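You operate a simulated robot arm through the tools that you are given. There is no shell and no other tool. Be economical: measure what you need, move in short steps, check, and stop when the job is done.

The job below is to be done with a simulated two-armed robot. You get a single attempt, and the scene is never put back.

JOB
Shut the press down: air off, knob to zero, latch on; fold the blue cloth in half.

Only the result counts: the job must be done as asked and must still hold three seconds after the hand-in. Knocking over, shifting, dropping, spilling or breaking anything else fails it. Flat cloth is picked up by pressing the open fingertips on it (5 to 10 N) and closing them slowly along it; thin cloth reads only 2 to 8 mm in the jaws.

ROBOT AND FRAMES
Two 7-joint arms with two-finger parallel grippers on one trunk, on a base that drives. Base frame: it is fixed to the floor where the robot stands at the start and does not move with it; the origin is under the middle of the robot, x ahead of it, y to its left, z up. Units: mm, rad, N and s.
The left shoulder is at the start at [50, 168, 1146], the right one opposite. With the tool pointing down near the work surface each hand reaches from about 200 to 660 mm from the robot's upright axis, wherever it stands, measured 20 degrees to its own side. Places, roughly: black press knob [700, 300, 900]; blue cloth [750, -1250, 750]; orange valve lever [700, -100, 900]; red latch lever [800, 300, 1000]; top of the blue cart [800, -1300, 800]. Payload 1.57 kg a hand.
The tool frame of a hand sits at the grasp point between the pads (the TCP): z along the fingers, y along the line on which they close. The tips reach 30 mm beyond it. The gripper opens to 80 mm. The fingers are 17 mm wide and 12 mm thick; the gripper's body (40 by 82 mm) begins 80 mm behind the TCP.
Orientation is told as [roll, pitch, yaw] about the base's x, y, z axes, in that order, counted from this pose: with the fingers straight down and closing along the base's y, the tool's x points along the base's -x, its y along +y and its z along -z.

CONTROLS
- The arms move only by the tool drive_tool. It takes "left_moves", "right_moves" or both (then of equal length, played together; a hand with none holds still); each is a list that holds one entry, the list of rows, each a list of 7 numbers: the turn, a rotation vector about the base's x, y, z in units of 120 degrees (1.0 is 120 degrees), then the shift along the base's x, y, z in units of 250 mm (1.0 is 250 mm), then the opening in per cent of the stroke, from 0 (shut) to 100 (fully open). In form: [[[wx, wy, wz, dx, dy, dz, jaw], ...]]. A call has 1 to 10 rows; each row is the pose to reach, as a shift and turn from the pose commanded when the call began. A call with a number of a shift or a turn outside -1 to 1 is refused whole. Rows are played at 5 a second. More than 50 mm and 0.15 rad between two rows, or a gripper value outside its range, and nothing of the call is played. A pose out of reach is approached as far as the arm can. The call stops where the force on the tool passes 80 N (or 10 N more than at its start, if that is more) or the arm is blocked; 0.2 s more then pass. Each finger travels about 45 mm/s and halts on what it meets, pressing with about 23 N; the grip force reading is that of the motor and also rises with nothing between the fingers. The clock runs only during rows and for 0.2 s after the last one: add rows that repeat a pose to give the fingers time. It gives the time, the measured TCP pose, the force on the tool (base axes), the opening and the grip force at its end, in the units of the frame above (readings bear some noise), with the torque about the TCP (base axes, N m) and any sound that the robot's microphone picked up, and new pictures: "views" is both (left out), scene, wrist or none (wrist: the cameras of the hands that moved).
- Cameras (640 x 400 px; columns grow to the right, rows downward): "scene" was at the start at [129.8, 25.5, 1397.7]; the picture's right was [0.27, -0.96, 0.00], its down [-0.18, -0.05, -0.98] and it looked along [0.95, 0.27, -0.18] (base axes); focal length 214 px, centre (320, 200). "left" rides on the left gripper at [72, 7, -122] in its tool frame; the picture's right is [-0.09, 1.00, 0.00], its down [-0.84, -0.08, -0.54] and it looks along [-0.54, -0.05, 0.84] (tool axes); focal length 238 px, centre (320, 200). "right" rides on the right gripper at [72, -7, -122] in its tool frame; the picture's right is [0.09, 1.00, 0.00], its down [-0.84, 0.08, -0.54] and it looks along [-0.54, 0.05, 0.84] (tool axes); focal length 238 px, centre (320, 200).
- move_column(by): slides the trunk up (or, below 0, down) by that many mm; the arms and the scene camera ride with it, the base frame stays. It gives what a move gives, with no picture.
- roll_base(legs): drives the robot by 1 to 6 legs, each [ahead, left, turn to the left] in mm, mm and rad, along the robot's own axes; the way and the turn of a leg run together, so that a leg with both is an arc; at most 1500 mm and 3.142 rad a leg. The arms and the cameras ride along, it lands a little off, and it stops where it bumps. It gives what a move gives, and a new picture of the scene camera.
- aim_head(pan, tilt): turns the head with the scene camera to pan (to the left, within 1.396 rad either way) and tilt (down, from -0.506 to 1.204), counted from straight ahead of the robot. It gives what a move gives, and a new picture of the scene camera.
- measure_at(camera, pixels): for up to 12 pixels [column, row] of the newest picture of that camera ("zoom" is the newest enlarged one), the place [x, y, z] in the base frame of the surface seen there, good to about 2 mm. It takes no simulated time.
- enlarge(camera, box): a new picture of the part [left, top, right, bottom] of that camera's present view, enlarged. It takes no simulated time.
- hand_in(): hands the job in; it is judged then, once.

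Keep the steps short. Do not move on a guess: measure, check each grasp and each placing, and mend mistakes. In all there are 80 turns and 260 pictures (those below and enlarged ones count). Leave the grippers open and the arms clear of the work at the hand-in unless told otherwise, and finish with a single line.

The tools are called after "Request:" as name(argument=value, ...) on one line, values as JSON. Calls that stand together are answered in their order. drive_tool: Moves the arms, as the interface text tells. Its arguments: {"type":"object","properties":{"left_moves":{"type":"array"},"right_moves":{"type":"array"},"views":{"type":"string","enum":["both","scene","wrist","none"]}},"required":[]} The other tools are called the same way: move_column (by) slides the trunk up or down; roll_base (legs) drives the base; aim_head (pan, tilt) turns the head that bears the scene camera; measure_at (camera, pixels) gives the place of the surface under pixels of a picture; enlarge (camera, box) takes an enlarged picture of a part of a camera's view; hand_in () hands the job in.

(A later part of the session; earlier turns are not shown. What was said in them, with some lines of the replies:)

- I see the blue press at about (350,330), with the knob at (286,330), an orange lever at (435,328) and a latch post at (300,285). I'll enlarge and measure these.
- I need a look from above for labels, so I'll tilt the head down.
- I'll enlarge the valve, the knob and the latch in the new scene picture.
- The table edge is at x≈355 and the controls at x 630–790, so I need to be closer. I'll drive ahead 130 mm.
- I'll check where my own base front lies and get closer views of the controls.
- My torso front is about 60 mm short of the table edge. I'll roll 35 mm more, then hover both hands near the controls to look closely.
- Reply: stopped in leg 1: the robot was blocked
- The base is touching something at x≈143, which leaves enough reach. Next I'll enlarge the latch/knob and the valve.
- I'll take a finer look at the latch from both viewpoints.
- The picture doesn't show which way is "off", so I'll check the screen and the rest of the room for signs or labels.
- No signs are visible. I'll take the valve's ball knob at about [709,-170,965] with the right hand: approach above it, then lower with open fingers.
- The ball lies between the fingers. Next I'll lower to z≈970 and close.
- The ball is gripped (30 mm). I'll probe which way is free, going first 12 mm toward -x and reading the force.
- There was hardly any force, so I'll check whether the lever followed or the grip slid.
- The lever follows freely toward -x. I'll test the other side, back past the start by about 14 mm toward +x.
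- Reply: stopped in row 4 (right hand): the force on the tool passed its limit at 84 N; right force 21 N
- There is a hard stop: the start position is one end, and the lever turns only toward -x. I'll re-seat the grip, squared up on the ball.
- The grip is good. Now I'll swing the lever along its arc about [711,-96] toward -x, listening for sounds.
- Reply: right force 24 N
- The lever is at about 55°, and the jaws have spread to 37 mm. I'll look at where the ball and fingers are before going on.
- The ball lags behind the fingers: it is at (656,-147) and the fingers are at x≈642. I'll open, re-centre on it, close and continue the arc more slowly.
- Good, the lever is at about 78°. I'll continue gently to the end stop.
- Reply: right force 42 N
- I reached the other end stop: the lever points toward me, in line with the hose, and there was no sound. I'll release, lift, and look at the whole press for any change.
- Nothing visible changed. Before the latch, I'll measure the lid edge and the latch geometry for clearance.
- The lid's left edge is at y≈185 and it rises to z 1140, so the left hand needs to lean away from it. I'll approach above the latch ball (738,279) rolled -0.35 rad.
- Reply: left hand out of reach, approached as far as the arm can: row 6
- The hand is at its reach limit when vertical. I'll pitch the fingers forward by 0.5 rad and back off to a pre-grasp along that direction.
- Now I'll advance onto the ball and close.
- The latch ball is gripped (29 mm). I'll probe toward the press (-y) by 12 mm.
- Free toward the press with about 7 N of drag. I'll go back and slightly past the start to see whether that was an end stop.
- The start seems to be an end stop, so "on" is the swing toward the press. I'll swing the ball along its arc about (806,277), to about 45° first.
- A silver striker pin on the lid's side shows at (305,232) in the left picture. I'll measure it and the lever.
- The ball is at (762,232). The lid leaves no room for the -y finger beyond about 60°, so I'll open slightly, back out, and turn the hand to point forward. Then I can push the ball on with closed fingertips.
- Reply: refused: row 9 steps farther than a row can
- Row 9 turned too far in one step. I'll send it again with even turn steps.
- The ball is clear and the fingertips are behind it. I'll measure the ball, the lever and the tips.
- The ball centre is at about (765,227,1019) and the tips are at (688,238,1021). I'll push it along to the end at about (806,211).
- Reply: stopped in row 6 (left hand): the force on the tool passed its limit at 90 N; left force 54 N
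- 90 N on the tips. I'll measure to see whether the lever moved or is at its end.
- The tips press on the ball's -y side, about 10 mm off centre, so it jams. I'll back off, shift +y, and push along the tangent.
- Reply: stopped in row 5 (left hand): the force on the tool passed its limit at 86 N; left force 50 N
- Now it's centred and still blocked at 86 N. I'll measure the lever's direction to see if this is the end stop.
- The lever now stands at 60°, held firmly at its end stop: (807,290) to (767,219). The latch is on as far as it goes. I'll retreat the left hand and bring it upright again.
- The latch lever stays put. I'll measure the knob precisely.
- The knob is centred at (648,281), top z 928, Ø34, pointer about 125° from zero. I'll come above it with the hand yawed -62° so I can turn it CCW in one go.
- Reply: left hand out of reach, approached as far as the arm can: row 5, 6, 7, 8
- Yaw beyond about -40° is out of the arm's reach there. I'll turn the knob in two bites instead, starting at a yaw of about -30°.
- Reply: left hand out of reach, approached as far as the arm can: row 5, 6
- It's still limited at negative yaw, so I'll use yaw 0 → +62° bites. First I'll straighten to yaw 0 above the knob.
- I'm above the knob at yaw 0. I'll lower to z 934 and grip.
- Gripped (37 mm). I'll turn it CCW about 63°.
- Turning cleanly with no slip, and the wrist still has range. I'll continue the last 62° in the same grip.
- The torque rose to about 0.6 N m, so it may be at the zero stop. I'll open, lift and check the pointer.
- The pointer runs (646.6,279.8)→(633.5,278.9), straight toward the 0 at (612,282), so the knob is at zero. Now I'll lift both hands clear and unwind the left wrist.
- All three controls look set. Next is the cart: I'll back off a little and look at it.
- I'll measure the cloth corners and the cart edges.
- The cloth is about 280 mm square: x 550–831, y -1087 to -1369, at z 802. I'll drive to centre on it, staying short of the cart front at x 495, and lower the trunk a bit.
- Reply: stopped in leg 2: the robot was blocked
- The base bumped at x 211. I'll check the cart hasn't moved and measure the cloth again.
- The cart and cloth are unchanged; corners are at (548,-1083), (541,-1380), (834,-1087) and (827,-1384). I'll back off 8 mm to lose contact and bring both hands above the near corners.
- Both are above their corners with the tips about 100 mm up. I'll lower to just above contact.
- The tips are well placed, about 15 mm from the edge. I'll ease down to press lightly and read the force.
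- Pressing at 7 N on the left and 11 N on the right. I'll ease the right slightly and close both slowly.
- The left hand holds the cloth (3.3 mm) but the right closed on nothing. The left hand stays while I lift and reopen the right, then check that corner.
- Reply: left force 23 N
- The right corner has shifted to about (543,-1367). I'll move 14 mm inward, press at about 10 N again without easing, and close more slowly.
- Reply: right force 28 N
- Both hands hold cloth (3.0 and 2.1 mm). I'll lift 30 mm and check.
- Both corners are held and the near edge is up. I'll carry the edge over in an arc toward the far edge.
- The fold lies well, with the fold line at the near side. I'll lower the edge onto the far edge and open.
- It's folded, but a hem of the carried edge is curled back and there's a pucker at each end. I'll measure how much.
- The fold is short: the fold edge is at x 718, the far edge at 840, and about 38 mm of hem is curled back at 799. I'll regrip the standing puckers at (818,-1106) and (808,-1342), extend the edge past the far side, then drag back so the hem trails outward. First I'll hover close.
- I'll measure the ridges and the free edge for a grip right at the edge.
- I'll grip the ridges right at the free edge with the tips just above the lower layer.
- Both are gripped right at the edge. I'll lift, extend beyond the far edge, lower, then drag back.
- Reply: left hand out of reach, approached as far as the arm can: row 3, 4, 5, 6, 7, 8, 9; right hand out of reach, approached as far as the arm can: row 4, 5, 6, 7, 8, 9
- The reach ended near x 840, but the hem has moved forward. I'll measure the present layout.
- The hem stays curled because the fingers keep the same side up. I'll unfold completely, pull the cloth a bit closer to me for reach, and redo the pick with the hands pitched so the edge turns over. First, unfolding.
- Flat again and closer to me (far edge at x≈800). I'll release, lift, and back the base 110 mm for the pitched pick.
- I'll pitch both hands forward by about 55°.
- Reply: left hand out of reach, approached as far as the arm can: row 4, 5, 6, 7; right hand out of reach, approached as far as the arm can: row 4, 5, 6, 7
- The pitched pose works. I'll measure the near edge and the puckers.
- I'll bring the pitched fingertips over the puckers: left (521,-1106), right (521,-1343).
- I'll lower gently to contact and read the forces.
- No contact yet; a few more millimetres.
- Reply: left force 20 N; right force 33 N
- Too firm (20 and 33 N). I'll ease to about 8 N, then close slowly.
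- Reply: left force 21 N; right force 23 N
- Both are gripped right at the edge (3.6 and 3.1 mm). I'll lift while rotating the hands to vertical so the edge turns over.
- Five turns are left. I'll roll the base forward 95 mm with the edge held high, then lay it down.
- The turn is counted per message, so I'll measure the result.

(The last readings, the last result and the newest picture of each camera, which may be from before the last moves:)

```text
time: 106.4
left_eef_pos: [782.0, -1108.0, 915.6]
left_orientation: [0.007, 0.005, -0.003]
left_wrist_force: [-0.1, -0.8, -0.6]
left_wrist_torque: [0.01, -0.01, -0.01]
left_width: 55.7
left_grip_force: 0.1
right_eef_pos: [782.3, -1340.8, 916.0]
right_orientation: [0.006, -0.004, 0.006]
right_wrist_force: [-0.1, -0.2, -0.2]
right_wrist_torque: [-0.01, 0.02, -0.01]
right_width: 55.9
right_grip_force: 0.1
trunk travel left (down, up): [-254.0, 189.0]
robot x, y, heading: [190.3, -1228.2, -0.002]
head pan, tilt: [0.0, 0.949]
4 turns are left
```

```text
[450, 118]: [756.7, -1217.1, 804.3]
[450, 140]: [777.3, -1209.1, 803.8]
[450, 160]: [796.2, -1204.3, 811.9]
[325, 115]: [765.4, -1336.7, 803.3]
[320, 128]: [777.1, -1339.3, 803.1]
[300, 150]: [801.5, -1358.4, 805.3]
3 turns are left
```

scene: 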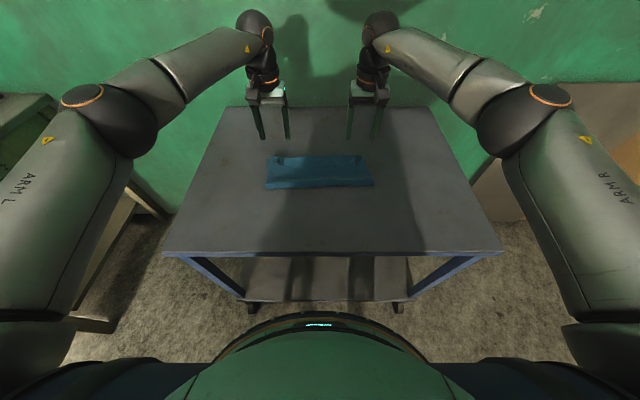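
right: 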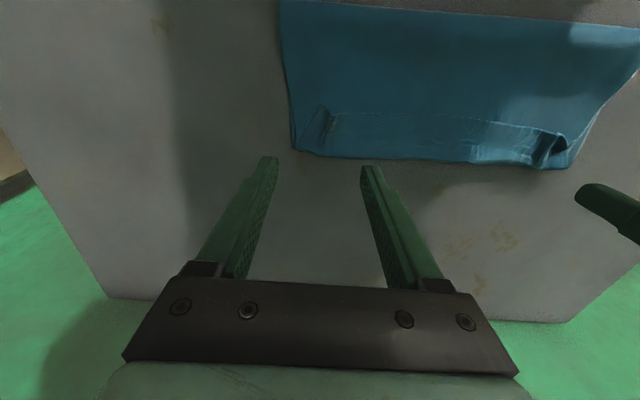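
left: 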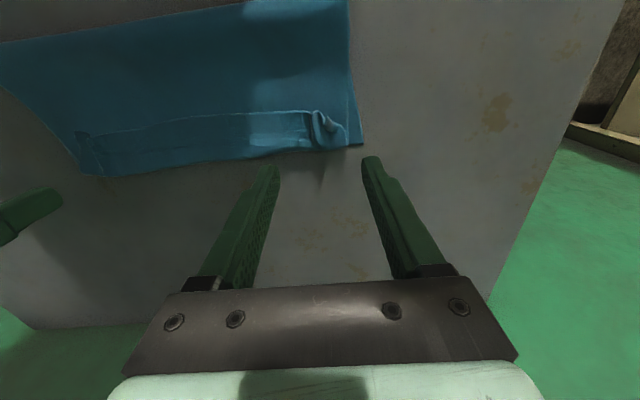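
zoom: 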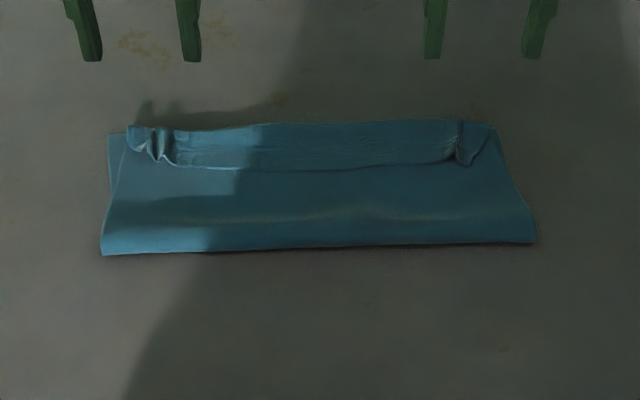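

A hem of about 40 mm is still turned back (edge 757, far edge 799, fold 680). One correction: I'll regrip the ridges at the edge, lift, and set the edge down level with the far edge, then clear the arms.

Request:
drive_tool(left_moves=[[[0, 0, 0, -0.056, -0.004, -0.16, 50], [0, 0, 0, -0.056, -0.004, -0.316, 50], [0, 0, 0, -0.056, -0.004, -0.316, 38], [0, 0, 0, -0.056, -0.004, -0.316, 26], [0, 0, 0, -0.056, -0.004, -0.316, 14], [0, 0, 0, -0.056, -0.004, -0.316, 5], [0, 0, 0, -0.056, -0.004, -0.316, 0], [0, 0, 0, -0.056, -0.004, -0.316, 0]]], right_moves=[[[0, 0, 0, -0.056, 0.006, -0.16, 50], [0, 0, 0, -0.056, 0.006, -0.318, 50], [0, 0, 0, -0.056, 0.006, -0.318, 38], [0, 0, 0, -0.056, 0.006, -0.318, 26], [0, 0, 0, -0.056, 0.006, -0.318, 14], [0, 0, 0, -0.056, 0.006, -0.318, 5], [0, 0, 0, -0.056, 0.006, -0.318, 0], [0, 0, 0, -0.056, 0.006, -0.318, 0]]], views="none")

Request:
drive_tool(left_moves=[[[0, 0, 0, -0.04, 0, 0.14, 0], [0, 0, 0, -0.1, 0, 0.26, 0], [0, 0, 0, -0.1, 0, 0.32, 0], [0, 0, 0, 0.02, 0, 0.3, 0], [0, 0, 0, 0.12, 0, 0.2, 0], [0, 0, 0, 0.152, 0, 0.08, 0], [0, 0, 0, 0.152, 0, 0.008, 0], [0, 0, 0, 0.152, 0, -0.004, 0], [0, 0, 0, 0.152, 0, -0.004, 20], [0, 0, 0, 0.152, 0, -0.004, 40]]], right_moves=[[[0, 0, 0, -0.04, 0, 0.14, 0], [0, 0, 0, -0.1, 0, 0.26, 0], [0, 0, 0, -0.1, 0, 0.32, 0], [0, 0, 0, 0.02, 0, 0.3, 0], [0, 0, 0, 0.12, 0, 0.2, 0], [0, 0, 0, 0.152, 0, 0.08, 0], [0, 0, 0, 0.152, 0, 0.008, 0], [0, 0, 0, 0.152, 0, -0.004, 0], [0, 0, 0, 0.152, 0, -0.004, 20], [0, 0, 0, 0.152, 0, -0.004, 40]]], views="none")

Request:
drive_tool(left_moves=[[[0, 0, 0, 0, 0, 0.12, 60], [0, 0, 0, 0, 0, 0.3, 100], [0, 0, 0, -0.1, 0.05, 0.46, 100], [0, 0, 0, -0.25, 0.1, 0.56, 100], [0, 0, 0, -0.42, 0.15, 0.64, 100], [0, 0, 0, -0.58, 0.2, 0.7, 100]]], right_moves=[[[0, 0, 0, 0, 0, 0.12, 60], [0, 0, 0, 0, 0, 0.3, 100], [0, 0, 0, -0.1, -0.05, 0.46, 100], [0, 0, 0, -0.25, -0.1, 0.56, 100], [0, 0, 0, -0.42, -0.15, 0.64, 100], [0, 0, 0, -0.58, -0.2, 0.7, 100]]], views="scene")

Request:
enlarge(camera="scene", box=[240, 130, 400, 220])

Request:
measure_at(camera="scene", pixels=[[320, 190], [320, 187], [320, 180], [320, 170], [320, 162], [320, 158], [320, 155], [320, 152], [320, 149], [320, 146]])

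```text
time: 108.2
left_eef_pos: [769.1, -1111.7, 838.8]
left_orientation: [0.002, 0.005, -0.002]
left_wrist_force: [0.7, -4.8, -0.7]
left_wrist_torque: [-0.22, -0.04, 0.02]
left_width: 3.2
left_grip_force: 22.8
right_eef_pos: [766.7, -1337.7, 837.9]
right_orientation: [0.005, -0.001, 0.008]
right_wrist_force: [-0.2, 5.2, 0.5]
right_wrist_torque: [0.17, -0.02, 0.04]
right_width: 2.4
right_grip_force: 23.0
trunk travel left (down, up): [-254.0, 189.0]
robot x, y, heading: [190.4, -1226.5, 0.001]
head pan, tilt: [0.0, 0.949]
```

```text
time: 110.4
left_eef_pos: [805.5, -1109.8, 836.6]
left_orientation: [0.009, 0.006, -0.002]
left_wrist_force: [-0.1, -0.4, 0.7]
left_wrist_torque: [0.03, 0.01, 0.0]
left_width: 32.1
left_grip_force: 0.0
right_eef_pos: [805.8, -1339.3, 836.8]
right_orientation: [0.004, -0.003, 0.004]
right_wrist_force: [0.2, 0.2, -0.4]
right_wrist_torque: [-0.01, 0.0, -0.03]
right_width: 32.3
right_grip_force: 0.0
trunk travel left (down, up): [-254.0, 189.0]
robot x, y, heading: [189.8, -1231.0, -0.005]
head pan, tilt: [0.0, 0.949]
```

```text
time: 111.8
left_eef_pos: [659.1, -1058.6, 1012.1]
left_orientation: [0.007, 0.004, -0.003]
left_wrist_force: [-0.6, 0.0, 0.7]
left_wrist_torque: [0.01, 0.01, -0.02]
left_width: 80.3
left_grip_force: 0.1
right_eef_pos: [660.5, -1390.2, 1011.5]
right_orientation: [0.003, -0.003, 0.004]
right_wrist_force: [0.4, -0.1, -0.3]
right_wrist_torque: [-0.03, -0.02, 0.0]
right_width: 79.9
right_grip_force: 0.0
trunk travel left (down, up): [-254.0, 189.0]
robot x, y, heading: [186.9, -1228.4, 0.0]
head pan, tilt: [0.0, 0.949]
```

scene: 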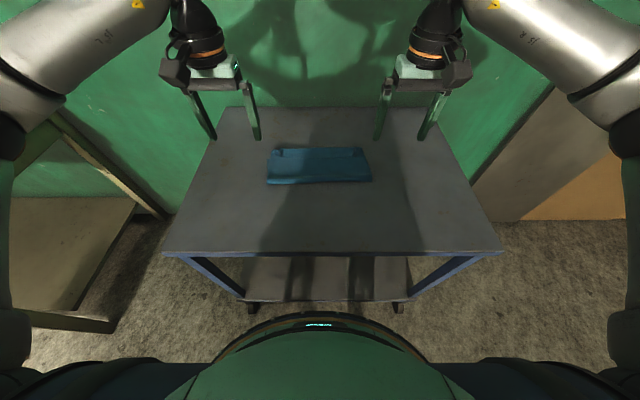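

```text
4.00 times, centred on (320, 175) of scene
```

zoom: 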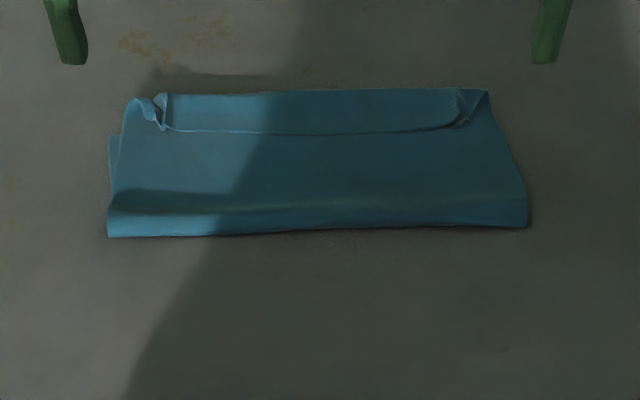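

```text
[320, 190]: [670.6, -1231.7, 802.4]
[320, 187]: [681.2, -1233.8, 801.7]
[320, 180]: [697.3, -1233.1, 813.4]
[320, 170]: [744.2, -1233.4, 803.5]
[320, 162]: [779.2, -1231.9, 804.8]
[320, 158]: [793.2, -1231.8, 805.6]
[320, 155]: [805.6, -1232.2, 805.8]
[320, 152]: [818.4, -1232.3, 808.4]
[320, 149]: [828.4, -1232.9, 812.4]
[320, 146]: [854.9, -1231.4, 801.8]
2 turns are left
```

The carried edge now lies at x≈787, about 12 mm from the far edge (799). The footprint is about 143 mm by 300 mm, which is half the cloth. The grippers are open and clear, so I'm handing in.

Request:
hand_in()

```text
The job is handed in.
```

I handed the job in with the knob at 0, the latch swung to its stop toward the press, and the blue cloth folded in half with a roughly 45 mm hem still curled back along one edge; the air lever is turned to its other end stop, but nothing on the press marks "off", so that direction is my judgement.
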